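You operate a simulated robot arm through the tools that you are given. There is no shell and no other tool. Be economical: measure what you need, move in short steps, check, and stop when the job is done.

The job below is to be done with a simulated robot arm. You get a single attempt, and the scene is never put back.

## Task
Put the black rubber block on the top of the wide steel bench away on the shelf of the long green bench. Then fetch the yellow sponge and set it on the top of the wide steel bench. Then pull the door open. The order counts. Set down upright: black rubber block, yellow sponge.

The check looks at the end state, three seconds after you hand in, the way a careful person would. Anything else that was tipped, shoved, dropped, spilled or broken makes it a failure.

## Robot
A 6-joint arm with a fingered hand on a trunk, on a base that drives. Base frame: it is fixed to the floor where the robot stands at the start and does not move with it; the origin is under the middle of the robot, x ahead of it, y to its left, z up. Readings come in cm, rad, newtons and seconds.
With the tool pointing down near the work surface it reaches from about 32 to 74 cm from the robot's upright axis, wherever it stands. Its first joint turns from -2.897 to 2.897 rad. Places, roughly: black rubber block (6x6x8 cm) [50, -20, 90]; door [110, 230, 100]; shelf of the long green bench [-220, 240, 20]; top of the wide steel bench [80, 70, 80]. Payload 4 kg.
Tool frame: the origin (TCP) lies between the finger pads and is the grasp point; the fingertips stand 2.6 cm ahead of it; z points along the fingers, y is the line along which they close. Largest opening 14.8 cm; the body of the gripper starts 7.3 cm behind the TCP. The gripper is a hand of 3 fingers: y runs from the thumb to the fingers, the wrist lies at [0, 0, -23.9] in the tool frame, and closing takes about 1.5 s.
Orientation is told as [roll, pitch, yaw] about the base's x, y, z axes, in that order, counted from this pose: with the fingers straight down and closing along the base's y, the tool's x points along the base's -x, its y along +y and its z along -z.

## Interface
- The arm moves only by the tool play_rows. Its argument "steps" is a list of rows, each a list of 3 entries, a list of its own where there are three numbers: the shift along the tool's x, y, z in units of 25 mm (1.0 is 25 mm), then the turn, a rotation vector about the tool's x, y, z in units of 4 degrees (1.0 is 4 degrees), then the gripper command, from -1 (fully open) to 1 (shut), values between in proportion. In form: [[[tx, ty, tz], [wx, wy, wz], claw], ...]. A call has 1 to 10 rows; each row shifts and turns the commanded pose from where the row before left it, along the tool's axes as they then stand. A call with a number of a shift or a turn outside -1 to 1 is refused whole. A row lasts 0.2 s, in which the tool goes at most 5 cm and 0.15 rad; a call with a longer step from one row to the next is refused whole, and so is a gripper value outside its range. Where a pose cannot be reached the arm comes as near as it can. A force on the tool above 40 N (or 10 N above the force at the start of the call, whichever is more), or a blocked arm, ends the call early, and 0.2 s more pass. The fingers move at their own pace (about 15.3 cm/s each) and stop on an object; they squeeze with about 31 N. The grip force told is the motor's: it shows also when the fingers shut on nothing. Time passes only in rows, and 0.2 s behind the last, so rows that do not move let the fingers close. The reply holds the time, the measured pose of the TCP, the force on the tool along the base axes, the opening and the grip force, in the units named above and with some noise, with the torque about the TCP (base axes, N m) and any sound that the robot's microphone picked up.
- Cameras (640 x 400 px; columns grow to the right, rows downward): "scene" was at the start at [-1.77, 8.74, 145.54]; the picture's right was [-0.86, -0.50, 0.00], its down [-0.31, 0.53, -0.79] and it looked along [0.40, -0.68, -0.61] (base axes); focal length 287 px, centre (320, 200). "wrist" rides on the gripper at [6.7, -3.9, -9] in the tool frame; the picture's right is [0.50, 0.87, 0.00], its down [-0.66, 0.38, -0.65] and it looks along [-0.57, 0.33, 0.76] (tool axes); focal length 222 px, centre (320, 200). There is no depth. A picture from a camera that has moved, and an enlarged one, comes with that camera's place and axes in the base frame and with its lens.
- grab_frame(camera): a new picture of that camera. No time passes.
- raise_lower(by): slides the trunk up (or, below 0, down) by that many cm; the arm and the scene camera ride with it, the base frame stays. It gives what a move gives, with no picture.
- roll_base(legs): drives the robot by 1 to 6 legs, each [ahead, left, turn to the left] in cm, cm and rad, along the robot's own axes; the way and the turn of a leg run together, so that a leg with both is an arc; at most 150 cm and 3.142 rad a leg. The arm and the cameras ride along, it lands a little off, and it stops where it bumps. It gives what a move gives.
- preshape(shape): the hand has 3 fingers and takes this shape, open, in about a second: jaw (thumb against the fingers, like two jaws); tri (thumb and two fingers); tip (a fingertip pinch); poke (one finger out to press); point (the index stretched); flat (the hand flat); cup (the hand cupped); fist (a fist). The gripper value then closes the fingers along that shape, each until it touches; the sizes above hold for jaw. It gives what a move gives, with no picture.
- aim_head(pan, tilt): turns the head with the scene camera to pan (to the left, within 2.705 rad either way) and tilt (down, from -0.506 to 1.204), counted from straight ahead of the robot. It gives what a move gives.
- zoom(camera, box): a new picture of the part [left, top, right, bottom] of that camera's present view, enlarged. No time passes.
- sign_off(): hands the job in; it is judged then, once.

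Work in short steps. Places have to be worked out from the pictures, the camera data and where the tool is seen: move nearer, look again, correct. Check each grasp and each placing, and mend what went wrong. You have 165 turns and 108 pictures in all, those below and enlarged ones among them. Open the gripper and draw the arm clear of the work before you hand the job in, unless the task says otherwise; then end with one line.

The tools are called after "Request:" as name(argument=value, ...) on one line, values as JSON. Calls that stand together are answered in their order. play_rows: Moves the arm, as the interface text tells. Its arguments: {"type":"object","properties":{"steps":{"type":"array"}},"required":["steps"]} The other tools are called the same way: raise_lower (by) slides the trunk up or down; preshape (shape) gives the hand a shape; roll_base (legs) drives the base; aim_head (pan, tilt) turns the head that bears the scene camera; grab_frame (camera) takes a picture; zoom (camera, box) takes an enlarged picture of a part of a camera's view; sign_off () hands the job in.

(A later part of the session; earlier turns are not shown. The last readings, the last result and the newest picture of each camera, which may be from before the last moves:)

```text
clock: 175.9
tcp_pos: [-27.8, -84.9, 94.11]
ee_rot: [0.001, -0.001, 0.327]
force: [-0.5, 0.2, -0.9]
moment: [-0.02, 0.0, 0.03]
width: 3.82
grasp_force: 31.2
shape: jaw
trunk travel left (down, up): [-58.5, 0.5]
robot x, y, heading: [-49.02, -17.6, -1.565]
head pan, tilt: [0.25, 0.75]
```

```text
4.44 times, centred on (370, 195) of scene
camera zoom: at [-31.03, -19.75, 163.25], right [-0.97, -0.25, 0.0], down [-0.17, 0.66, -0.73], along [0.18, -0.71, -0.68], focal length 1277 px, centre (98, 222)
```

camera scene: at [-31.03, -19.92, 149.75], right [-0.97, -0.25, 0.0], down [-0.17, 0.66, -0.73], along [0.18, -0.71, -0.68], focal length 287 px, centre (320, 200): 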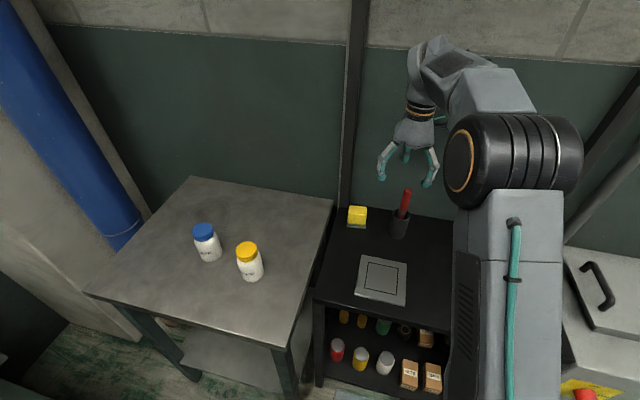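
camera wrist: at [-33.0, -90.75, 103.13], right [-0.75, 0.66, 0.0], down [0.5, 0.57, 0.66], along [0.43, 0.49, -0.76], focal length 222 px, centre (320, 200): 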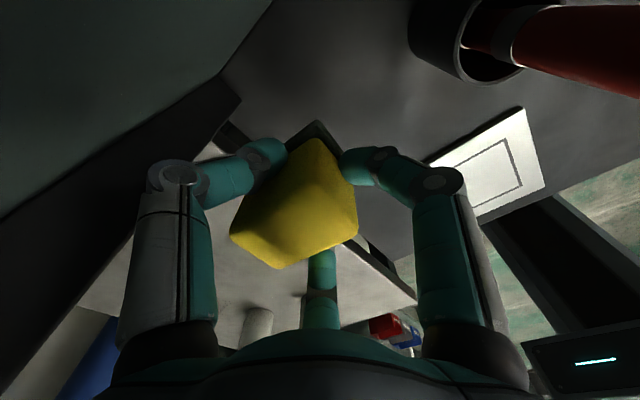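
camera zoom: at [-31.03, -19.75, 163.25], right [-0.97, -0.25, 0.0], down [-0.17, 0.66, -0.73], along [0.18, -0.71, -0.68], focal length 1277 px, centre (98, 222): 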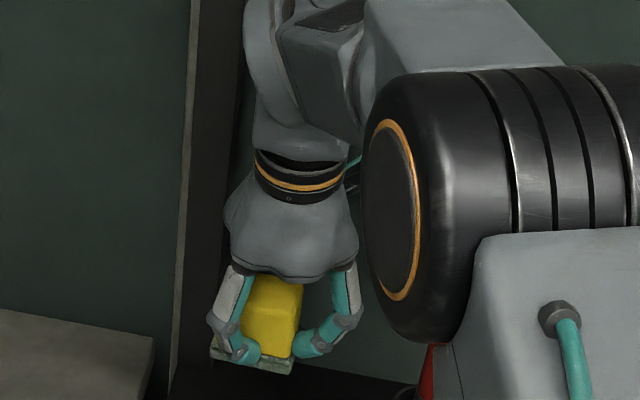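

The green scouring layer lifted with the sponge (it is part of it). I raise to z≈104, back the base away, then draw the arm in.

Request:
play_rows(steps=[[[0, 0, -0.8], [0, 0, 0], 0.8], [[0, 0, -0.8], [0, 0, 0], 0.8], [[0, 0, -0.8], [0, 0, 0], 0.8], [[0, 0, -0.8], [0, 0, 0], 0.8], [[0, 0, -0.8], [0, 0, 0], 0.8]])

Request:
roll_base(legs=[[-35, 0, 0]])

Request:
play_rows(steps=[[[0, 0.9, 0], [0, 0, 0], 0.8], [[0, 0.9, 0], [0, 0, 0], 0.8], [[0, 0.9, 0], [0, 0, 0], 0.8], [[0, 0.9, 0], [0, 0, 0], 0.8], [[0, 0.9, 0], [0, 0, 0], 0.8], [[0, 0.9, 0], [0, 0, 0], 0.8]])

Request:
aim_head(pan=0.0, tilt=0.75)

Request:
grab_frame(camera="scene")

```text
clock: 177.1
tcp_pos: [-27.96, -84.98, 104.02]
ee_rot: [0.001, -0.001, 0.325]
force: [0.4, 0.6, 0.5]
moment: [-0.01, 0.02, 0.0]
width: 3.81
grasp_force: 31.2
shape: jaw
trunk travel left (down, up): [-58.5, 0.5]
robot x, y, heading: [-49.01, -17.49, -1.571]
head pan, tilt: [0.25, 0.75]
```

```text
clock: 179.4
tcp_pos: [-27.89, -50.19, 104.06]
ee_rot: [0.0, -0.002, 0.328]
force: [-0.3, -0.2, -1.5]
moment: [0.0, 0.02, -0.01]
width: 3.81
grasp_force: 31.3
shape: jaw
trunk travel left (down, up): [-58.5, 0.5]
robot x, y, heading: [-49.1, 17.43, -1.569]
head pan, tilt: [0.25, 0.75]
```

```text
clock: 180.8
tcp_pos: [-32.13, -37.38, 103.9]
ee_rot: [0.0, -0.003, 0.331]
force: [-0.3, 0.3, -0.9]
moment: [-0.01, 0.0, 0.0]
width: 3.8
grasp_force: 30.7
shape: jaw
trunk travel left (down, up): [-58.5, 0.5]
robot x, y, heading: [-49.05, 17.17, -1.569]
head pan, tilt: [0.25, 0.75]
```

```text
clock: 181.5
tcp_pos: [-32.2, -37.42, 103.91]
ee_rot: [0.001, -0.002, 0.328]
force: [1.0, -0.7, -0.9]
moment: [0.02, 0.02, -0.01]
width: 3.81
grasp_force: 30.7
shape: jaw
trunk travel left (down, up): [-58.5, 0.5]
robot x, y, heading: [-49.16, 16.93, -1.572]
head pan, tilt: [0.0, 0.75]
```

```text
54 pictures are left
camera scene: at [-33.17, 14.95, 163.25], right [-1.0, -0.01, 0.0], down [0.0, 0.68, -0.73], along [0.0, -0.73, -0.68], focal length 287 px, centre (320, 200)
```

scene: 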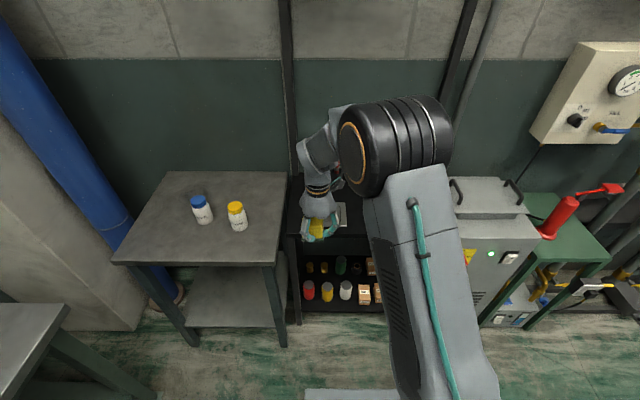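

Sponge held. I turn to face the steel bench, swing the arm to straight ahead, and look.

Request:
roll_base(legs=[[0, 0, 1.572]])

Request:
play_rows(steps=[[[0.946, 0.323, 0], [0, 0, 0], 0.8], [[0.946, 0.323, 0], [0, 0, 0], 0.8], [[0.946, 0.323, 0], [0, 0, 0], 0.8], [[0.946, 0.323, 0], [0, 0, 0], 0.8], [[0.946, 0.323, 0], [0, 0, 0], 0.8], [[0.946, 0.323, 0], [0, 0, 0], 0.8], [[0.946, 0.323, 0], [0, 0, 0], 0.8], [[0.946, 0.323, 0], [0, 0, 0], 0.8]])

Request:
aim_head(pan=-0.2, tilt=0.6)

Request:
grab_frame(camera="scene")

```text
clock: 185.7
tcp_pos: [6.01, 31.41, 103.84]
ee_rot: [0.001, -0.001, 1.851]
force: [0.9, -0.9, -0.3]
moment: [-0.01, 0.01, 0.0]
width: 3.82
grasp_force: 31.4
shape: jaw
trunk travel left (down, up): [-58.5, 0.5]
robot x, y, heading: [-49.02, 17.11, -0.044]
head pan, tilt: [0.0, 0.75]
```

```text
clock: 187.4
tcp_pos: [4.82, 11.49, 103.84]
ee_rot: [0.001, -0.003, 1.853]
force: [0.5, 0.9, -1.8]
moment: [0.01, 0.0, 0.01]
width: 3.8
grasp_force: 31.2
shape: jaw
trunk travel left (down, up): [-58.5, 0.5]
robot x, y, heading: [-49.22, 16.92, -0.042]
head pan, tilt: [0.0, 0.75]
```

```text
clock: 188.2
tcp_pos: [4.88, 11.63, 103.77]
ee_rot: [0.001, -0.002, 1.851]
force: [0.0, -0.5, -0.5]
moment: [0.01, 0.0, 0.01]
width: 3.82
grasp_force: 31.5
shape: jaw
trunk travel left (down, up): [-58.5, 0.5]
robot x, y, heading: [-49.13, 17.14, -0.044]
head pan, tilt: [-0.201, 0.6]
```

```text
53 pictures are left
camera scene: at [-46.03, 31.43, 164.53], right [-0.24, -0.97, 0.0], down [-0.55, 0.14, -0.82], along [0.8, -0.2, -0.57], focal length 287 px, centre (320, 200)
```

scene: 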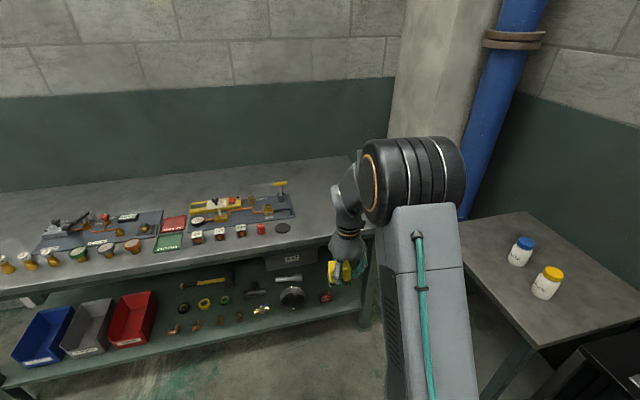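

Bench edge clear; free area around (57,-6). I drive there.

Request:
roll_base(legs=[[52, -15.5, 0]])

Request:
grab_frame(camera="wrist")

Request:
grab_frame(camera="scene")

```text
clock: 191.3
tcp_pos: [56.94, -6.84, 103.79]
ee_rot: [0.0, -0.002, 1.849]
force: [0.4, -0.1, -0.1]
moment: [0.02, 0.03, -0.02]
width: 3.82
grasp_force: 31.0
shape: jaw
trunk travel left (down, up): [-58.5, 0.5]
robot x, y, heading: [3.01, -0.8, -0.046]
head pan, tilt: [-0.201, 0.6]
```

```text
52 pictures are left
camera wrist: at [62.57, -12.18, 112.92], right [-0.7, -0.72, 0.0], down [-0.54, 0.53, 0.66], along [-0.47, 0.46, -0.76], focal length 222 px, centre (320, 200)
```

wrist: 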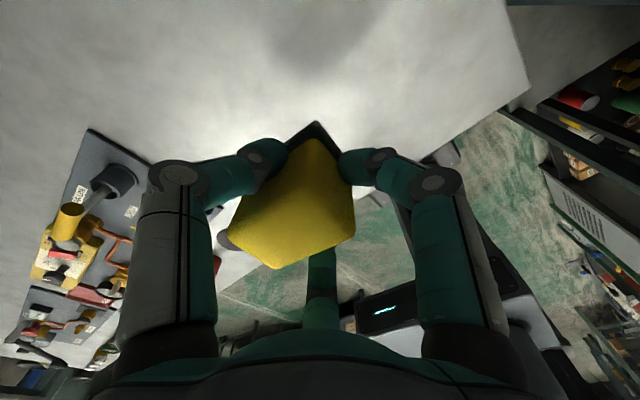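

```text
51 pictures are left
camera scene: at [6.18, 13.27, 164.54], right [-0.25, -0.97, 0.0], down [-0.55, 0.14, -0.82], along [0.8, -0.2, -0.57], focal length 287 px, centre (320, 200)
```

scene: 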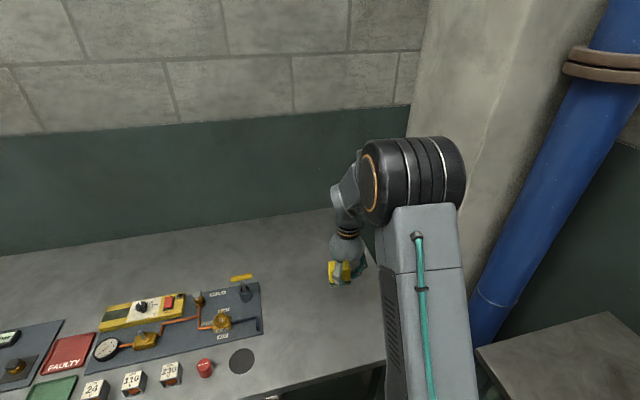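

Free surface below. I descend to TCP z≈91, then in small steps.

Request:
play_rows(steps=[[[0, 0, 0.85], [0, 0, 0], 0.8], [[0, 0, 0.85], [0, 0, 0], 0.8], [[0, 0, 0.85], [0, 0, 0], 0.8], [[0, 0, 0.85], [0, 0, 0], 0.8], [[0, 0, 0.85], [0, 0, 0], 0.8], [[0, 0, 0.6], [0, 0, 0], 0.8]])

Request:
play_rows(steps=[[[0, 0, 0.2], [0, 0, 0], 0.8], [[0, 0, 0.2], [0, 0, 0], 0.8], [[0, 0, 0], [0, 0, 0], 0.8]])

Request:
play_rows(steps=[[[0, 0, 0.2], [0, 0, 0], 0.8], [[0, 0, 0], [0, 0, 0], 0.8]])

```text
clock: 192.8
tcp_pos: [57.09, -6.84, 91.92]
ee_rot: [-0.002, -0.002, 1.849]
force: [0.0, 0.2, -0.9]
moment: [-0.02, 0.0, 0.01]
width: 3.79
grasp_force: 30.8
shape: jaw
trunk travel left (down, up): [-58.5, 0.5]
robot x, y, heading: [3.26, -0.9, -0.046]
head pan, tilt: [-0.201, 0.6]
```

```text
clock: 193.6
tcp_pos: [57.12, -6.78, 90.81]
ee_rot: [0.001, -0.001, 1.85]
force: [-0.9, 0.6, -0.8]
moment: [-0.01, 0.01, 0.01]
width: 3.77
grasp_force: 30.7
shape: jaw
trunk travel left (down, up): [-58.5, 0.5]
robot x, y, heading: [3.1, -1.01, -0.047]
head pan, tilt: [-0.201, 0.6]
```

```text
clock: 194.2
tcp_pos: [56.93, -6.75, 90.37]
ee_rot: [0.0, -0.003, 1.848]
force: [-0.3, -0.2, 0.8]
moment: [0.01, -0.02, -0.01]
width: 3.78
grasp_force: 31.0
shape: jaw
trunk travel left (down, up): [-58.5, 0.5]
robot x, y, heading: [2.95, -0.86, -0.047]
head pan, tilt: [-0.201, 0.6]
```

No contact yet at 90.4; small steps onward.

Request:
play_rows(steps=[[[0, 0, 0.2], [0, 0, 0], 0.8], [[0, 0, 0], [0, 0, 0], 0.8]])

Request:
play_rows(steps=[[[0, 0, 0.2], [0, 0, 0], 0.8], [[0, 0, 0], [0, 0, 0], 0.8]])

Request:
play_rows(steps=[[[0, 0, 0.15], [0, 0, 0], 0.8], [[0, 0, 0], [0, 0, 0], 0.8]])

Request:
grab_frame(camera="wrist")

```text
clock: 194.8
tcp_pos: [56.96, -6.66, 89.82]
ee_rot: [0.0, -0.002, 1.85]
force: [0.3, -0.2, -1.0]
moment: [-0.01, -0.01, 0.0]
width: 3.77
grasp_force: 31.2
shape: jaw
trunk travel left (down, up): [-58.5, 0.5]
robot x, y, heading: [2.95, -1.21, -0.046]
head pan, tilt: [-0.201, 0.6]
```

```text
clock: 195.3
tcp_pos: [56.98, -6.6, 89.31]
ee_rot: [-0.001, -0.002, 1.847]
force: [0.1, 0.4, -0.5]
moment: [0.02, -0.03, -0.01]
width: 3.79
grasp_force: 31.1
shape: jaw
trunk travel left (down, up): [-58.5, 0.5]
robot x, y, heading: [2.94, -1.3, -0.049]
head pan, tilt: [-0.201, 0.6]
```

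```text
clock: 195.9
tcp_pos: [56.83, -6.67, 89.04]
ee_rot: [-0.002, -0.001, 1.85]
force: [-0.2, -1.2, 2.2]
moment: [0.11, -0.1, -0.03]
width: 3.79
grasp_force: 31.1
shape: jaw
trunk travel left (down, up): [-58.5, 0.5]
robot x, y, heading: [3.0, -0.97, -0.049]
head pan, tilt: [-0.201, 0.6]
```

```text
50 pictures are left
camera wrist: at [62.5, -12.09, 98.08], right [-0.7, -0.72, 0.0], down [-0.54, 0.53, 0.65], along [-0.47, 0.46, -0.76], focal length 222 px, centre (320, 200)
```

wrist: 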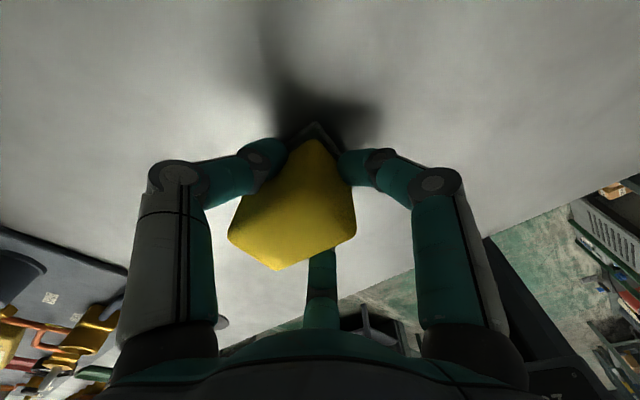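

Light contact at 89.0. One more small press, then open.

Request:
play_rows(steps=[[[0, 0, 0.12], [0, 0, 0], 0.8], [[0, 0, 0], [0, 0, 0], 0.8]])

Request:
play_rows(steps=[[[0, 0, 0], [0, 0, 0], 0.3], [[0, 0, 0], [0, 0, 0], 0], [[0, 0, 0], [0, 0, 0], -0.3], [[0, 0, 0], [0, 0, 0], -0.6], [[0, 0, 0], [0, 0, 0], -0.8], [[0, 0, 0], [0, 0, 0], -0.8]])

Request:
grab_frame(camera="wrist")

```text
clock: 196.6
tcp_pos: [56.9, -6.77, 88.91]
ee_rot: [-0.002, -0.002, 1.848]
force: [-1.3, 1.3, 19.4]
moment: [0.27, -0.16, 0.02]
width: 3.85
grasp_force: 30.7
shape: jaw
trunk travel left (down, up): [-58.5, 0.5]
robot x, y, heading: [2.79, -1.28, -0.047]
head pan, tilt: [-0.201, 0.6]
```

```text
clock: 197.9
tcp_pos: [56.96, -6.67, 88.73]
ee_rot: [0.0, -0.002, 1.848]
force: [0.4, -1.1, 0.3]
moment: [-0.01, 0.02, 0.01]
width: 13.3
grasp_force: 0.1
shape: jaw
trunk travel left (down, up): [-58.5, 0.5]
robot x, y, heading: [3.06, -0.93, -0.048]
head pan, tilt: [-0.201, 0.6]
```

```text
49 pictures are left
camera wrist: at [62.55, -12.15, 97.75], right [-0.7, -0.72, 0.0], down [-0.54, 0.53, 0.66], along [-0.47, 0.46, -0.76], focal length 222 px, centre (320, 200)
```

wrist: 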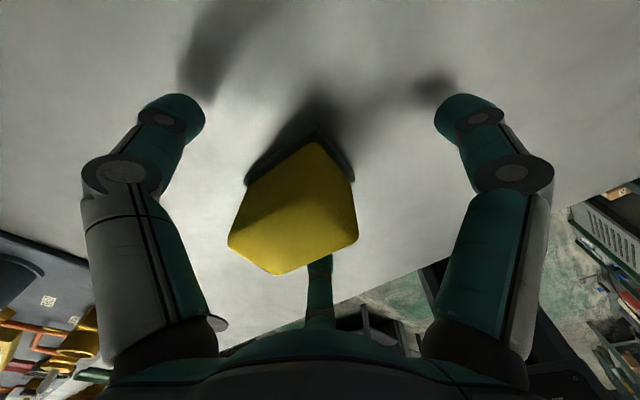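

Sponge released and standing. I lift the hand clear and look.

Request:
play_rows(steps=[[[0, 0, -0.7], [0, 0, 0], -0.8], [[0, 0, -0.8], [0, 0, 0], -0.8], [[0, 0, -0.8], [0, 0, 0], -0.8], [[0, 0, -0.8], [0, 0, 0], -0.8], [[0, 0, -0.8], [0, 0, 0], -0.8], [[0, 0, -0.8], [0, 0, 0], -0.8], [[0, 0, -0.8], [0, 0, 0], -0.8], [[0, 0, -0.8], [0, 0, 0], -0.8]])

Request:
grab_frame(camera="wrist")

Request:
aim_head(pan=0.8, tilt=0.3)

Request:
grab_frame(camera="scene")

```text
clock: 199.8
tcp_pos: [56.84, -6.69, 104.42]
ee_rot: [0.001, -0.002, 1.848]
force: [0.8, 0.2, -0.4]
moment: [0.0, 0.05, -0.02]
width: 13.29
grasp_force: 0.0
shape: jaw
trunk travel left (down, up): [-58.5, 0.5]
robot x, y, heading: [3.12, -0.93, -0.048]
head pan, tilt: [-0.201, 0.6]
```

```text
48 pictures are left
camera wrist: at [62.46, -12.13, 113.54], right [-0.7, -0.72, 0.0], down [-0.54, 0.53, 0.66], along [-0.47, 0.46, -0.76], focal length 222 px, centre (320, 200)
```

wrist: 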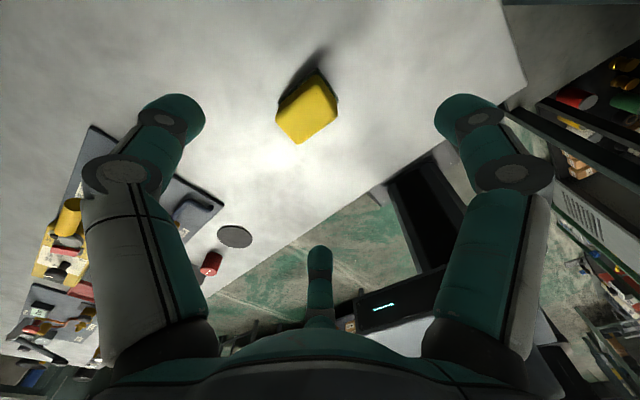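

```text
clock: 201.0
tcp_pos: [56.88, -6.79, 104.52]
ee_rot: [0.001, -0.001, 1.849]
force: [-0.1, 0.3, 1.1]
moment: [0.0, 0.02, -0.03]
width: 13.3
grasp_force: 0.1
shape: jaw
trunk travel left (down, up): [-58.5, 0.5]
robot x, y, heading: [2.67, -1.03, -0.051]
head pan, tilt: [0.799, 0.3]
```

```text
47 pictures are left
camera scene: at [4.4, 21.82, 167.29], right [0.68, -0.73, 0.0], down [-0.22, -0.2, -0.96], along [0.7, 0.65, -0.3], focal length 287 px, centre (320, 200)
```

scene: 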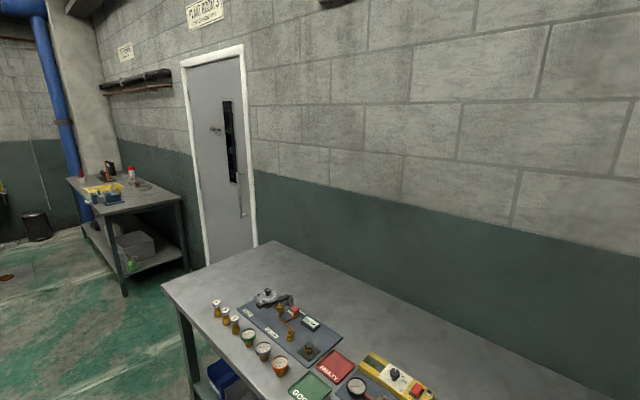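

The sponge stands upright on the steel bench. Now the door: I back off and strafe along to y≈230, then look at it.

Request:
roll_base(legs=[[-45, 0, 0], [0, 0, 0.048], [0, 115, 0], [0, 115, 0]])

Request:
aim_head(pan=0.0, tilt=0.25)

Request:
grab_frame(camera="scene")

```text
clock: 214.8
tcp_pos: [19.81, 219.56, 104.52]
ee_rot: [0.0, -0.002, 1.823]
force: [0.5, 0.0, 0.4]
moment: [-0.01, 0.02, 0.0]
width: 13.27
grasp_force: 0.1
shape: jaw
trunk travel left (down, up): [-58.5, 0.5]
robot x, y, heading: [-34.11, 226.69, -0.077]
head pan, tilt: [0.799, 0.3]
```

```text
clock: 215.9
tcp_pos: [19.8, 219.52, 104.47]
ee_rot: [0.0, -0.001, 1.82]
force: [-0.1, -0.1, 0.7]
moment: [0.04, -0.01, -0.02]
width: 13.31
grasp_force: 0.1
shape: jaw
trunk travel left (down, up): [-58.5, 0.5]
robot x, y, heading: [-33.65, 226.71, -0.073]
head pan, tilt: [0.0, 0.25]
```

```text
46 pictures are left
camera scene: at [-29.64, 242.56, 167.76], right [-0.07, -1.0, 0.0], down [-0.25, 0.02, -0.97], along [0.97, -0.07, -0.25], focal length 287 px, centre (320, 200)
```

scene: 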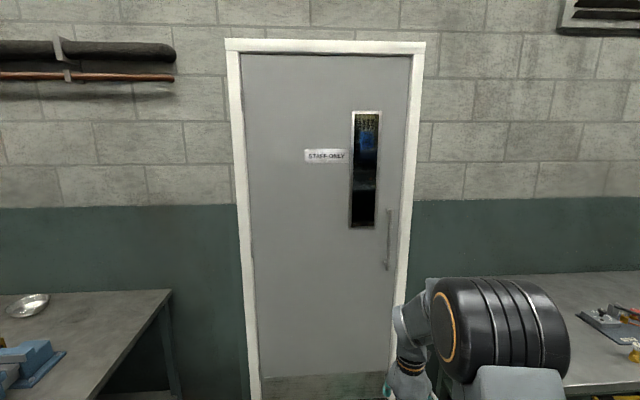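

Door: hinged at left (y≈273), vertical pull bar at (≈109,196), z 92–127. I need the hand pointing forward, closing horizontally. First I test turning the tool's yaw to 180°.

Request:
play_rows(steps=[[[0, 0, 0], [0, 0, -1], -1], [[0, 0, 0], [0, 0, -1], -1], [[0, 0, 0], [0, 0, -1], -1], [[0, 0, 0], [0, 0, -1], -1], [[0, 0, 0], [0, 0, -1], -1], [[0, 0, 0], [0, 0, -1], -1], [[0, 0, 0], [0, 0, -1], -1], [[0, 0, 0], [0, 0, -1], -1], [[0, 0, 0], [0, 0, -1], -1], [[0, 0, 0], [0, 0, -1], -1]])

Request:
play_rows(steps=[[[0, 0, 0], [0, 0, -1], -1], [[0, 0, 0], [0, 0, -1], -1], [[0, 0, 0], [0, 0, -1], -1], [[0, 0, 0], [0, 0, -1], -1], [[0, 0, 0], [0, 0, -1], -1], [[0, 0, 0], [0, 0, -1], -1], [[0, 0, 0], [0, 0, -1], -1], [[0, 0, 0], [0, 0, -1], -1], [[0, 0, 0], [0, 0, -0.9], -1]])

```text
clock: 218.2
tcp_pos: [19.76, 219.63, 104.52]
ee_rot: [-0.001, -0.001, 2.523]
force: [-0.5, 0.3, 0.7]
moment: [0.0, -0.02, 0.0]
width: 14.77
grasp_force: 0.2
shape: jaw
trunk travel left (down, up): [-58.5, 0.5]
robot x, y, heading: [-33.77, 226.55, -0.073]
head pan, tilt: [0.0, 0.25]
```

```text
clock: 220.2
tcp_pos: [19.82, 219.58, 104.58]
ee_rot: [-0.001, 0.0, -3.14]
force: [0.2, -0.5, -0.6]
moment: [-0.01, 0.03, -0.01]
width: 14.78
grasp_force: 0.1
shape: jaw
trunk travel left (down, up): [-58.5, 0.5]
robot x, y, heading: [-34.06, 226.43, -0.072]
head pan, tilt: [0.0, 0.25]
```

Yaw 180° reached. Now I pitch the tool forward (22.5 rows of 4°), with a little forward motion.

Request:
play_rows(steps=[[[0.3, 0, 0], [0, 1, 0], -1], [[0.3, 0, 0], [0, 1, 0], -1], [[0.3, 0, 0.05], [0, 1, 0], -1], [[0.3, 0, 0.1], [0, 1, 0], -1], [[0.3, 0, 0.1], [0, 1, 0], -1], [[0.3, 0, 0.12], [0, 1, 0], -1], [[0.28, 0, 0.14], [0, 1, 0], -1], [[0.26, 0, 0.16], [0, 1, 0], -1], [[0.25, 0, 0.18], [0, 1, 0], -1], [[0.24, 0, 0.2], [0, 1, 0], -1]])

```text
clock: 222.3
tcp_pos: [25.97, 220.45, 104.24]
ee_rot: [-0.04, 0.557, -3.141]
force: [0.1, -1.0, 0.0]
moment: [-0.01, 0.0, 0.0]
width: 14.79
grasp_force: 0.1
shape: jaw
out of reach, approached as far as the arm can: row 8, 9, 10
trunk travel left (down, up): [-58.5, 0.5]
robot x, y, heading: [-34.22, 226.52, -0.073]
head pan, tilt: [0.0, 0.25]
```

Limited at 32°; I extend farther forward and continue pitching.

Request:
play_rows(steps=[[[0.85, 0, 0.53], [0, 0, 0], -1], [[0.85, 0, 0.53], [0, 0, 0], -1], [[0.85, 0, 0.53], [0, 0, 0], -1], [[0.85, 0, 0.53], [0, 0, 0], -1], [[0.85, 0, 0.53], [0, 0, 0], -1], [[0, 0, 0], [0, 1, 0], -1], [[0, 0, 0], [0, 1, 0], -1], [[0, 0, 0], [0, 1, 0], -1], [[0, 0, 0], [0, 1, 0], -1], [[0, 0, 0], [0, 1, 0], -1]])

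```text
clock: 224.6
tcp_pos: [38.57, 222.08, 104.4]
ee_rot: [-0.105, 0.725, 3.13]
force: [-0.3, 0.5, -0.5]
moment: [-0.01, 0.01, 0.03]
width: 14.81
grasp_force: 0.0
shape: jaw
out of reach, approached as far as the arm can: row 7, 8, 10
trunk travel left (down, up): [-58.5, 0.5]
robot x, y, heading: [-34.02, 226.8, -0.077]
head pan, tilt: [0.0, 0.25]
```

The tool can't pitch above the forearm's line, so I lower the trunk 40 cm and raise the hand relative to it, making the forearm flatter.

Request:
raise_lower(by=-40)

Request:
play_rows(steps=[[[0.66, 0, -0.75], [0, 0, 0], -1], [[0.66, 0, -0.75], [0, 0, 0], -1], [[0.66, 0, -0.75], [0, 0, 0], -1], [[0.66, 0, -0.75], [0, 0, 0], -1], [[0.66, 0, -0.75], [0, 0, 0], -1], [[0.66, 0, -0.75], [0, 0, 0], -1], [[0.66, 0, -0.75], [0, 0, 0], -1], [[0.66, 0, -0.75], [0, 0, 0], -1], [[0.66, 0, -0.75], [0, 0, 0], -1], [[0.66, 0, -0.75], [0, 0, 0], -1]])

Request:
play_rows(steps=[[[0, 0, 0], [0, 1, 0], -1], [[0, 0, 0], [0, 1, 0], -1], [[0, 0, 0], [0, 1, 0], -1], [[0, 0, 0], [0, 1, 0], -1], [[0, 0, 0], [0, 1, 0], -1], [[0, 0, 0], [0, 1, 0], -1]])

```text
clock: 228.4
tcp_pos: [38.56, 222.11, 64.32]
ee_rot: [-0.105, 0.726, 3.132]
force: [-0.9, 0.7, -1.0]
moment: [0.0, 0.02, 0.0]
width: 14.79
grasp_force: 0.0
shape: jaw
trunk travel left (down, up): [-18.5, 40.5]
robot x, y, heading: [-33.93, 226.59, -0.073]
head pan, tilt: [0.0, 0.25]
```

```text
clock: 230.6
tcp_pos: [38.64, 220.19, 89.16]
ee_rot: [-0.105, 0.725, 3.131]
force: [1.3, -0.5, 0.2]
moment: [0.01, 0.0, -0.01]
width: 14.8
grasp_force: 0.0
shape: jaw
trunk travel left (down, up): [-18.5, 40.5]
robot x, y, heading: [-34.47, 226.54, -0.073]
head pan, tilt: [0.0, 0.25]
```

```text
clock: 232.0
tcp_pos: [38.43, 220.62, 89.41]
ee_rot: [-0.184, 1.081, 3.056]
force: [0.4, -0.3, -0.9]
moment: [-0.02, -0.01, 0.03]
width: 14.78
grasp_force: 0.1
shape: jaw
out of reach, approached as far as the arm can: row 6
trunk travel left (down, up): [-18.5, 40.5]
robot x, y, heading: [-34.27, 226.61, -0.075]
head pan, tilt: [0.0, 0.25]
```

Works: pitch 62°. I go up 15 cm more and continue pitching.

Request:
play_rows(steps=[[[0.88, 0, -0.47], [0, 0, 0], -1], [[0.88, 0, -0.47], [0, 0, 0], -1], [[0.88, 0, -0.47], [0, 0, 0], -1], [[0.88, 0, -0.47], [0, 0, 0], -1], [[0.88, 0, -0.47], [0, 0, 0], -1], [[0.88, 0, -0.47], [0, 0, 0], -1]])

Request:
play_rows(steps=[[[0, 0, 0], [0, 1, 0], -1], [[0, 0, 0], [0, 1, 0], -1], [[0, 0, 0], [0, 1, 0], -1], [[0, 0, 0], [0, 1, 0], -1], [[0, 0, 0], [0, 1, 0], -1], [[0, 0, 0], [0, 1, 0], -1], [[0, 0, 0], [0, 0.5, 0], -1]])

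Request:
grab_frame(camera="scene")

Request:
grab_frame(camera="wrist")

```text
clock: 233.4
tcp_pos: [38.28, 219.18, 104.03]
ee_rot: [-0.188, 1.079, 3.053]
force: [0.3, -0.7, -0.2]
moment: [0.02, -0.01, 0.01]
width: 14.78
grasp_force: 0.0
shape: jaw
trunk travel left (down, up): [-18.5, 40.5]
robot x, y, heading: [-33.88, 226.61, -0.072]
head pan, tilt: [0.0, 0.25]
```

```text
clock: 235.0
tcp_pos: [38.44, 219.64, 104.2]
ee_rot: [-0.853, 1.449, 2.383]
force: [0.4, 0.4, 0.7]
moment: [-0.01, 0.01, -0.03]
width: 14.79
grasp_force: 0.1
shape: jaw
out of reach, approached as far as the arm can: row 5
trunk travel left (down, up): [-18.5, 40.5]
robot x, y, heading: [-33.89, 226.6, -0.073]
head pan, tilt: [0.0, 0.25]
```

```text
45 pictures are left
camera scene: at [-29.65, 242.55, 127.76], right [-0.07, -1.0, 0.0], down [-0.25, 0.02, -0.97], along [0.97, -0.07, -0.25], focal length 287 px, centre (320, 200)
```

scene: 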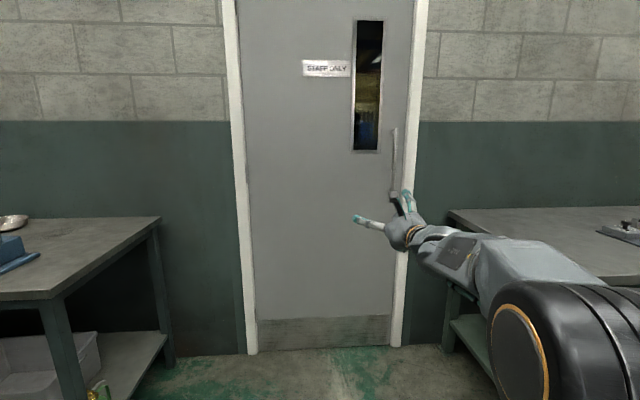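

```text
44 pictures are left
camera wrist: at [29.61, 222.2, 112.07], right [0.12, -0.9, 0.42], down [-0.67, -0.39, -0.63], along [0.73, -0.2, -0.65], focal length 222 px, centre (320, 200)
```

wrist: 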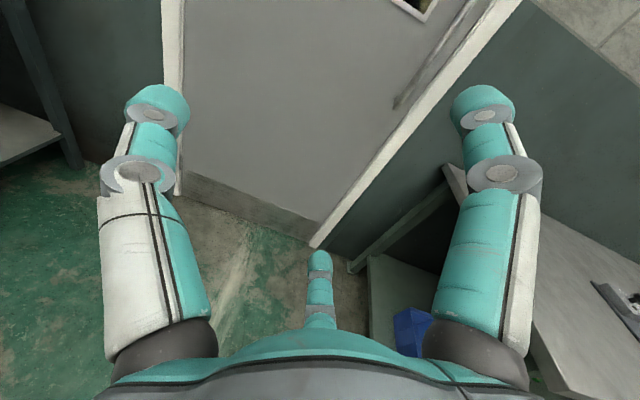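

The tool now points at the door (z≈+X), thumb left, fingers right – right for a vertical bar at (109,196.3). I drive to bring the TCP to about (94,196).

Request:
roll_base(legs=[[0, -18.7, 0], [57, 0, 0]])

Request:
grab_frame(camera="wrist")

Request:
aim_head(pan=-0.2, tilt=0.4)

Request:
grab_frame(camera="scene")

```text
clock: 239.4
tcp_pos: [93.84, 195.65, 104.18]
ee_rot: [-0.849, 1.451, 2.374]
force: [-0.1, -0.3, -0.5]
moment: [0.03, 0.02, -0.02]
width: 14.76
grasp_force: 0.2
shape: jaw
trunk travel left (down, up): [-18.5, 40.5]
robot x, y, heading: [21.48, 203.57, -0.091]
head pan, tilt: [0.0, 0.25]
```

```text
43 pictures are left
camera wrist: at [85.03, 198.32, 112.08], right [0.11, -0.9, 0.42], down [-0.68, -0.38, -0.63], along [0.73, -0.21, -0.65], focal length 222 px, centre (320, 200)
```

wrist: 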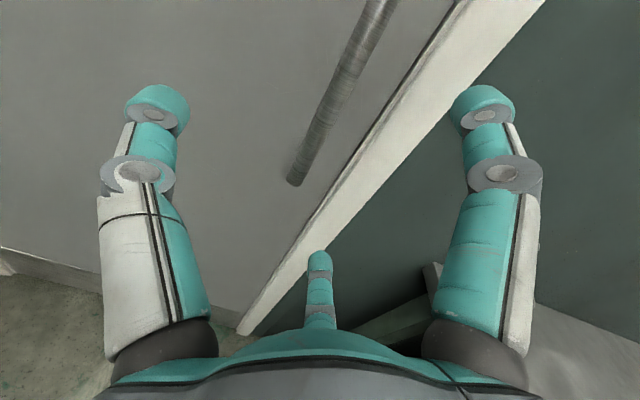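

```text
clock: 240.1
tcp_pos: [93.77, 195.78, 104.33]
ee_rot: [-0.848, 1.451, 2.373]
force: [0.3, -0.2, -0.4]
moment: [0.03, -0.03, 0.02]
width: 14.77
grasp_force: 0.2
shape: jaw
trunk travel left (down, up): [-18.5, 40.5]
robot x, y, heading: [21.09, 203.67, -0.09]
head pan, tilt: [-0.201, 0.4]
```

```text
42 pictures are left
camera scene: at [25.66, 217.72, 126.37], right [-0.28, -0.96, 0.0], down [-0.37, 0.11, -0.92], along [0.88, -0.26, -0.39], focal length 287 px, centre (320, 200)
```

scene: 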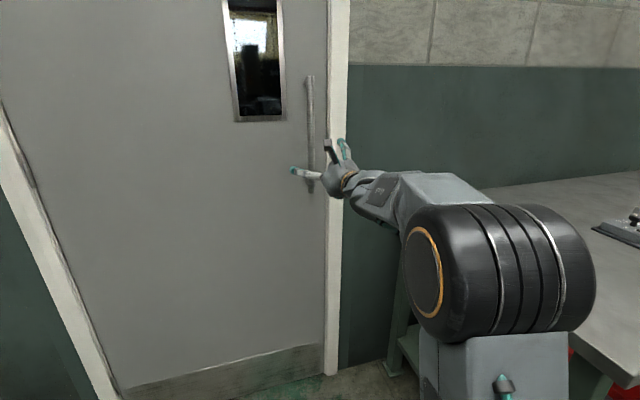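

The bar is at (108,196.2), z 93–127. I advance along the fingers with a small rise to enclose the bar at z≈107.

Request:
play_rows(steps=[[[0.35, 0.05, 0.3], [0, 0, 0], -1], [[0.35, 0.05, 0.6], [0, 0, 0], -1], [[0.35, 0.05, 0.7], [0, 0, 0], -1], [[0.3, 0.05, 0.8], [0, 0, 0], -1], [[0.15, 0.05, 0.8], [0, 0, 0], -1], [[0.1, 0.05, 0.8], [0, 0, 0], -1], [[0.1, 0.05, 0.8], [0, 0, 0], -1]])

Request:
grab_frame(camera="wrist")

Request:
zoom(camera="scene", box=[250, 60, 410, 220])

```text
clock: 241.7
tcp_pos: [106.27, 195.72, 107.51]
ee_rot: [-0.851, 1.451, 2.371]
force: [0.4, 0.7, -0.5]
moment: [0.0, 0.03, 0.0]
width: 14.82
grasp_force: 0.1
shape: jaw
trunk travel left (down, up): [-18.5, 40.5]
robot x, y, heading: [21.83, 203.85, -0.086]
head pan, tilt: [-0.201, 0.4]
```

```text
41 pictures are left
camera wrist: at [97.49, 198.29, 115.29], right [0.11, -0.9, 0.42], down [-0.68, -0.38, -0.63], along [0.73, -0.21, -0.65], focal length 222 px, centre (320, 200)
```

wrist: 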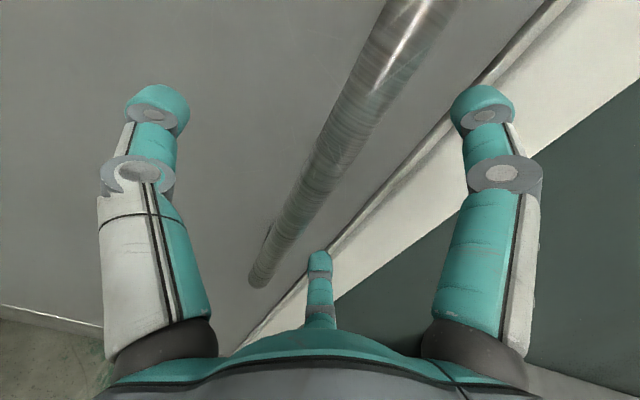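

```text
2.50 times, centred on (330, 140) of scene
camera zoom: at [25.63, 217.71, 126.36], right [-0.28, -0.96, 0.0], down [-0.37, 0.11, -0.92], along [0.88, -0.26, -0.39], focal length 718 px, centre (295, 350)
```

zoom: 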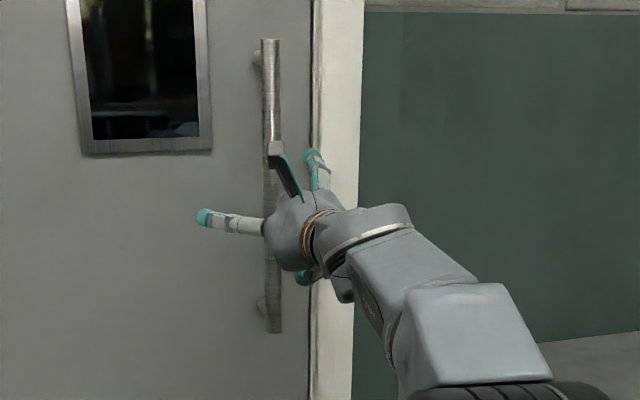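

The bar lies between thumb and fingers, about 2 cm ahead of TCP. I advance 2 cm and close.

Request:
play_rows(steps=[[[0.05, 0, 0.4], [0, 0, 0], -1], [[0.05, 0, 0.4], [0, 0, 0], -1], [[0, 0, 0], [0, 0, 0], -0.3], [[0, 0, 0], [0, 0, 0], 0.2], [[0, 0, 0], [0, 0, 0], 0.6], [[0, 0, 0], [0, 0, 0], 1], [[0, 0, 0], [0, 0, 0], 1], [[0, 0, 0], [0, 0, 0], 1], [[0, 0, 0], [0, 0, 0], 1]])

Request:
grab_frame(camera="wrist")

```text
clock: 243.7
tcp_pos: [108.15, 195.83, 107.56]
ee_rot: [-0.843, 1.451, 2.377]
force: [1.6, 0.8, -1.4]
moment: [-0.16, 0.02, 0.0]
width: 0.57
grasp_force: 30.4
shape: jaw
trunk travel left (down, up): [-18.5, 40.5]
robot x, y, heading: [20.93, 203.5, -0.086]
head pan, tilt: [-0.201, 0.4]
```

```text
39 pictures are left
camera wrist: at [99.43, 198.43, 115.34], right [0.11, -0.9, 0.42], down [-0.68, -0.38, -0.63], along [0.73, -0.21, -0.65], focal length 222 px, centre (320, 200)
```

wrist: 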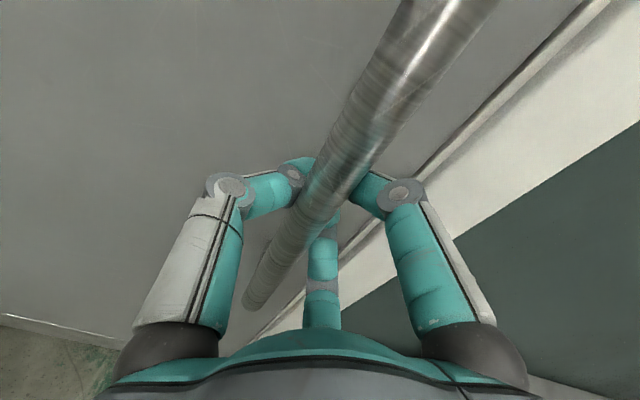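

The fingers have hooked round behind the bar. I start the pull by arcing the base about the hinge (113,273) by a small angle.

Request:
roll_base(legs=[[-6.2, 6.9, -0.08]])

Request:
grab_frame(camera="wrist")

Request:
grab_frame(camera="scene")

```text
clock: 244.8
tcp_pos: [102.01, 196.45, 107.7]
ee_rot: [-0.845, 1.449, 2.295]
force: [-0.1, 2.3, -2.9]
moment: [-0.12, -0.01, 0.03]
width: 0.56
grasp_force: 31.0
shape: jaw
trunk travel left (down, up): [-18.5, 40.5]
robot x, y, heading: [16.17, 211.43, -0.172]
head pan, tilt: [-0.201, 0.4]
```

```text
38 pictures are left
camera wrist: at [93.55, 199.74, 115.36], right [0.04, -0.91, 0.42], down [-0.71, -0.32, -0.63], along [0.71, -0.27, -0.65], focal length 222 px, centre (320, 200)
```

wrist: 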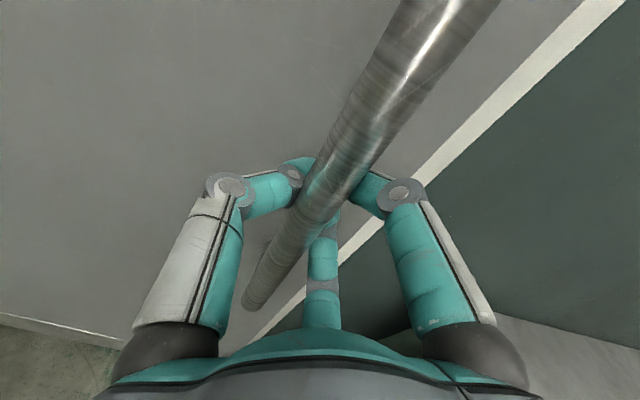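

```text
37 pictures are left
camera scene: at [21.65, 225.01, 126.36], right [-0.36, -0.93, 0.0], down [-0.36, 0.14, -0.92], along [0.86, -0.33, -0.39], focal length 287 px, centre (320, 200)
```

scene: 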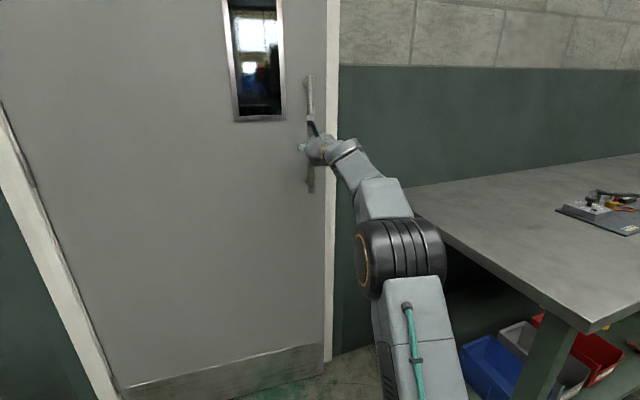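

The door is moving with low force. I continue the same arc in larger steps.

Request:
roll_base(legs=[[-15.4, 17.2, -0.2]])

Request:
roll_base(legs=[[-15.4, 17.2, -0.2]])

Request:
grab_frame(camera="wrist")

Request:
grab_frame(camera="scene")

```text
clock: 246.6
tcp_pos: [87.45, 200.45, 107.56]
ee_rot: [-0.853, 1.45, 2.091]
force: [-6.4, -12.5, -2.4]
moment: [-0.07, -0.01, -0.01]
width: 0.5
grasp_force: 30.5
shape: jaw
trunk travel left (down, up): [-18.5, 40.5]
robot x, y, heading: [6.39, 232.1, -0.365]
head pan, tilt: [-0.201, 0.4]
```

```text
clock: 248.2
tcp_pos: [73.42, 206.67, 107.56]
ee_rot: [-0.833, 1.451, 1.909]
force: [13.0, 21.2, -2.7]
moment: [-0.08, 0.02, -0.03]
width: 0.53
grasp_force: 31.1
shape: jaw
trunk travel left (down, up): [-18.5, 40.5]
robot x, y, heading: [0.09, 253.48, -0.569]
head pan, tilt: [-0.201, 0.4]
```

```text
36 pictures are left
camera wrist: at [66.96, 212.95, 115.36], right [-0.32, -0.85, 0.42], down [-0.78, -0.02, -0.63], along [0.55, -0.53, -0.65], focal length 222 px, centre (320, 200)
```

wrist: 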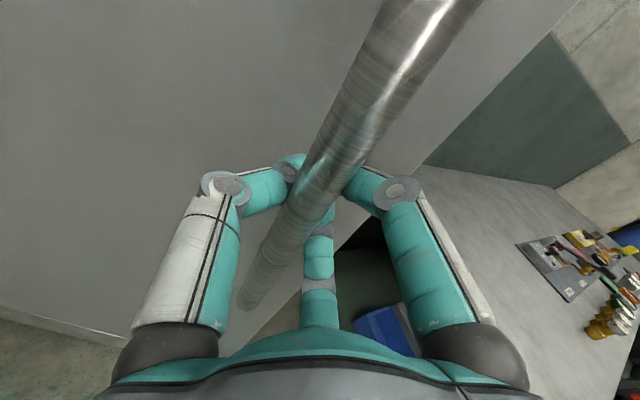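

```text
35 pictures are left
camera scene: at [10.51, 264.15, 126.33], right [-0.7, -0.72, 0.0], down [-0.28, 0.27, -0.92], along [0.66, -0.64, -0.39], focal length 287 px, centre (320, 200)
```

scene: 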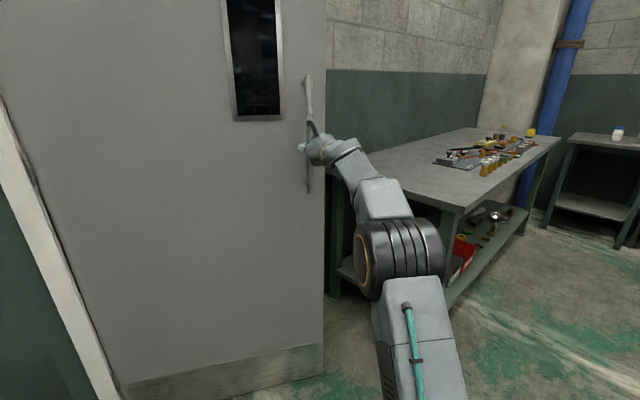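

About 27° open. I continue two more steps, then check the space near the other bench.

Request:
roll_base(legs=[[-15.4, 17.2, -0.2]])

Request:
aim_head(pan=0.9, tilt=0.6)

Request:
grab_frame(camera="scene")

Request:
grab_frame(camera="wrist")

```text
clock: 250.0
tcp_pos: [61.64, 215.91, 107.5]
ee_rot: [-0.831, 1.452, 1.711]
force: [20.9, 21.5, -1.8]
moment: [-0.07, 0.05, -0.13]
width: 0.54
grasp_force: 31.3
shape: jaw
trunk travel left (down, up): [-18.5, 40.5]
robot x, y, heading: [-1.31, 276.37, -0.771]
head pan, tilt: [-0.201, 0.4]
```

```text
clock: 251.3
tcp_pos: [61.68, 215.85, 107.51]
ee_rot: [-0.839, 1.451, 1.708]
force: [16.5, 18.2, -1.6]
moment: [-0.06, 0.03, -0.13]
width: 0.51
grasp_force: 30.7
shape: jaw
trunk travel left (down, up): [-18.5, 40.5]
robot x, y, heading: [-1.26, 276.47, -0.771]
head pan, tilt: [0.901, 0.6]
```

```text
34 pictures are left
camera scene: at [14.71, 293.41, 124.49], right [0.13, -0.99, 0.0], down [-0.56, -0.07, -0.82], along [0.82, 0.11, -0.57], focal length 287 px, centre (320, 200)
```

scene: 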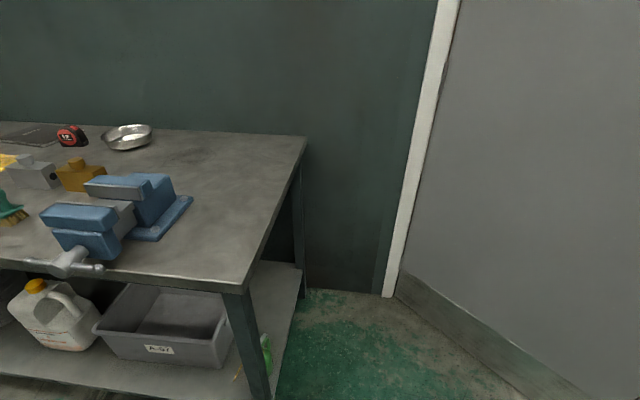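

```text
33 pictures are left
camera wrist: at [56.47, 223.4, 115.35], right [-0.48, -0.77, 0.42], down [-0.76, 0.13, -0.63], along [0.43, -0.62, -0.65], focal length 222 px, centre (320, 200)
```

wrist: 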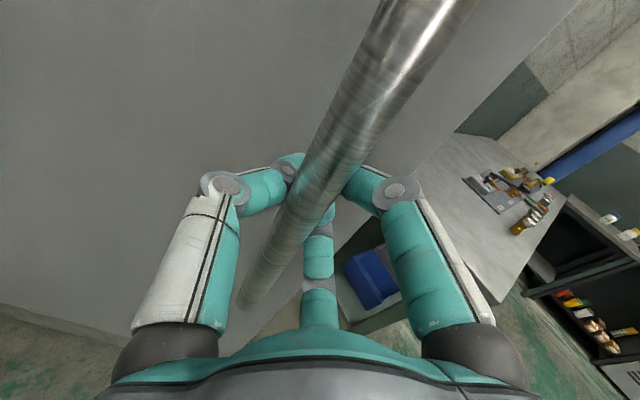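

About 42° open; other bench's corner at (46,312) is still ≥45 cm from the base. One more arc step with a slight shift toward the hinge to relieve the radial force.

Request:
roll_base(legs=[[-15.4, 18.9, -0.2]])

```text
clock: 253.1
tcp_pos: [52.89, 228.51, 107.56]
ee_rot: [-0.871, 1.45, 1.473]
force: [-32.8, -21.6, 0.8]
moment: [0.03, 0.14, 0.02]
width: 0.4
grasp_force: 31.1
shape: jaw
trunk travel left (down, up): [-18.5, 40.5]
robot x, y, heading: [3.88, 300.37, -0.967]
head pan, tilt: [0.901, 0.6]
```

53° open; radial force reversed (slightly too near). Now I translate (no turn) so the hand pivots on the bar and the base keeps clear of the bench: half step first.

Request:
roll_base(legs=[[-10, 0, 0]])

Request:
grab_frame(camera="wrist")

```text
clock: 254.3
tcp_pos: [47.17, 237.1, 107.5]
ee_rot: [-0.841, 1.45, 1.499]
force: [8.4, 4.0, 1.1]
moment: [-0.1, 0.05, -0.03]
width: 0.48
grasp_force: 30.7
shape: jaw
trunk travel left (down, up): [-18.5, 40.5]
robot x, y, heading: [-2.54, 308.92, -0.967]
head pan, tilt: [0.901, 0.6]
```

```text
32 pictures are left
camera wrist: at [43.59, 245.52, 115.38], right [-0.62, -0.66, 0.42], down [-0.72, 0.28, -0.63], along [0.3, -0.7, -0.65], focal length 222 px, centre (320, 200)
```

wrist: 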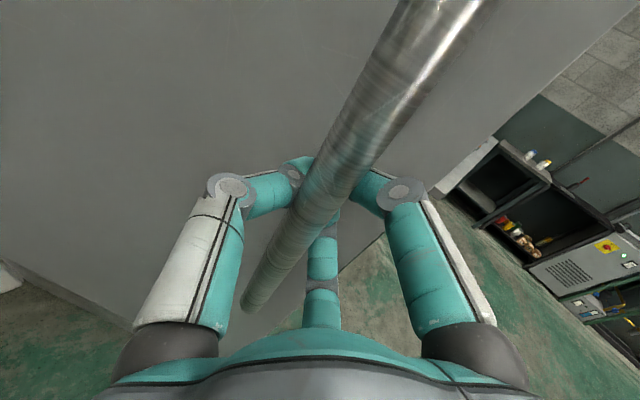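

61° open, low force. One more step to ≈75°.

Request:
roll_base(legs=[[-8, 0.7, 0], [-7, 1, 0]])

Request:
grab_frame(camera="wrist")

```text
clock: 255.7
tcp_pos: [43.66, 245.49, 107.77]
ee_rot: [-0.891, 1.45, 1.464]
force: [8.6, 3.5, 1.0]
moment: [0.04, -0.01, -0.19]
width: 0.47
grasp_force: 30.7
shape: jaw
trunk travel left (down, up): [-18.5, 40.5]
robot x, y, heading: [-6.42, 316.55, -0.961]
head pan, tilt: [0.901, 0.6]
stopped in leg 2: the force on the tool passed its limit at 47 N (the readings are from after the stop); the commanded pose is now the measured one
```

```text
31 pictures are left
camera wrist: at [39.86, 253.85, 115.6], right [-0.62, -0.67, 0.42], down [-0.72, 0.27, -0.64], along [0.31, -0.69, -0.65], focal length 222 px, centre (320, 200)
```

wrist: 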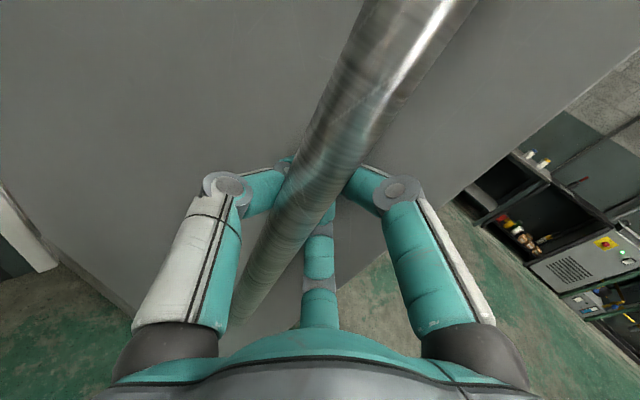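

The door stands ≈68° open. I release the bar and draw the hand back.

Request:
play_rows(steps=[[[0, 0, 0], [0, 0, 0], 0.4], [[0, 0, 0], [0, 0, 0], 0], [[0, 0, 0], [0, 0, 0], -0.5], [[0, 0, 0], [0, 0, 0], -1], [[0, 0, 0], [0, 0, 0], -1], [[0, 0, 0], [0, 0, 0], -1], [[0, 0, 0], [0, 0, 0], -1]])

Request:
grab_frame(camera="wrist")

```text
clock: 257.3
tcp_pos: [43.35, 245.29, 107.81]
ee_rot: [-0.891, 1.453, 1.462]
force: [-0.3, -0.8, -0.7]
moment: [-0.03, -0.01, 0.0]
width: 14.79
grasp_force: 0.2
shape: jaw
trunk travel left (down, up): [-18.5, 40.5]
robot x, y, heading: [-6.5, 316.73, -0.965]
head pan, tilt: [0.901, 0.6]
```

```text
30 pictures are left
camera wrist: at [39.63, 253.69, 115.6], right [-0.62, -0.66, 0.42], down [-0.72, 0.27, -0.64], along [0.31, -0.7, -0.65], focal length 222 px, centre (320, 200)
```

wrist: 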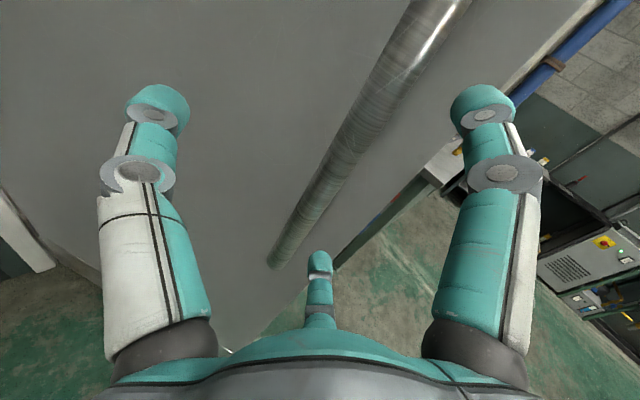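

Fingers are clear of the bar. I withdraw along the tool axis and roll back, then verify the door.

Request:
play_rows(steps=[[[0, 0, -0.6], [0, 0, 0], -1], [[0, 0, -0.8], [0, 0, 0], -1], [[0, 0, -0.8], [0, 0, 0], -1], [[0, 0, -0.8], [0, 0, 0], -1], [[0, 0, -0.8], [0, 0, 0], -1], [[0, 0, -0.8], [0, 0, 0], -1]])

Request:
roll_base(legs=[[-20, 0, 0]])

Request:
aim_head(pan=0.3, tilt=0.3)

Request:
grab_frame(camera="scene")

```text
clock: 258.7
tcp_pos: [35.13, 253.58, 108.63]
ee_rot: [-0.885, 1.452, 1.465]
force: [0.2, -0.3, -0.4]
moment: [-0.03, -0.01, -0.01]
width: 14.79
grasp_force: 0.0
shape: jaw
trunk travel left (down, up): [-18.5, 40.5]
robot x, y, heading: [-6.31, 316.87, -0.962]
head pan, tilt: [0.901, 0.6]
```

```text
clock: 260.2
tcp_pos: [24.11, 269.6, 108.68]
ee_rot: [-0.89, 1.452, 1.463]
force: [0.8, -0.2, -0.2]
moment: [0.03, 0.02, 0.0]
width: 14.79
grasp_force: 0.1
shape: jaw
trunk travel left (down, up): [-18.5, 40.5]
robot x, y, heading: [-17.98, 332.26, -0.961]
head pan, tilt: [0.901, 0.6]
```

```text
clock: 261.2
tcp_pos: [24.07, 269.58, 108.63]
ee_rot: [-0.89, 1.452, 1.465]
force: [0.6, -0.1, 0.3]
moment: [0.01, 0.03, 0.02]
width: 14.79
grasp_force: 0.0
shape: jaw
trunk travel left (down, up): [-18.5, 40.5]
robot x, y, heading: [-17.97, 331.93, -0.962]
head pan, tilt: [0.3, 0.3]
```

```text
29 pictures are left
camera scene: at [-0.63, 341.18, 127.28], right [-0.61, -0.79, 0.0], down [-0.23, 0.18, -0.96], along [0.75, -0.59, -0.3], focal length 287 px, centre (320, 200)
```

scene: 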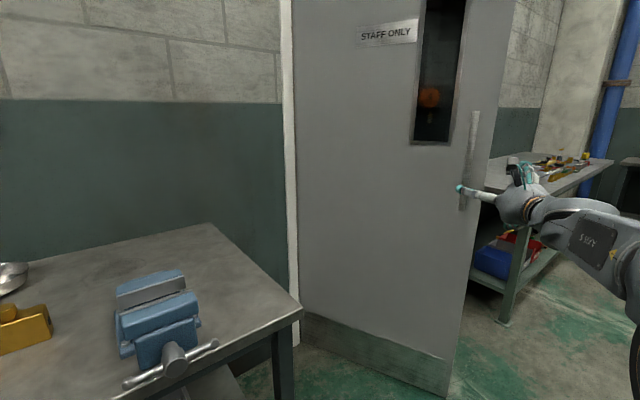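

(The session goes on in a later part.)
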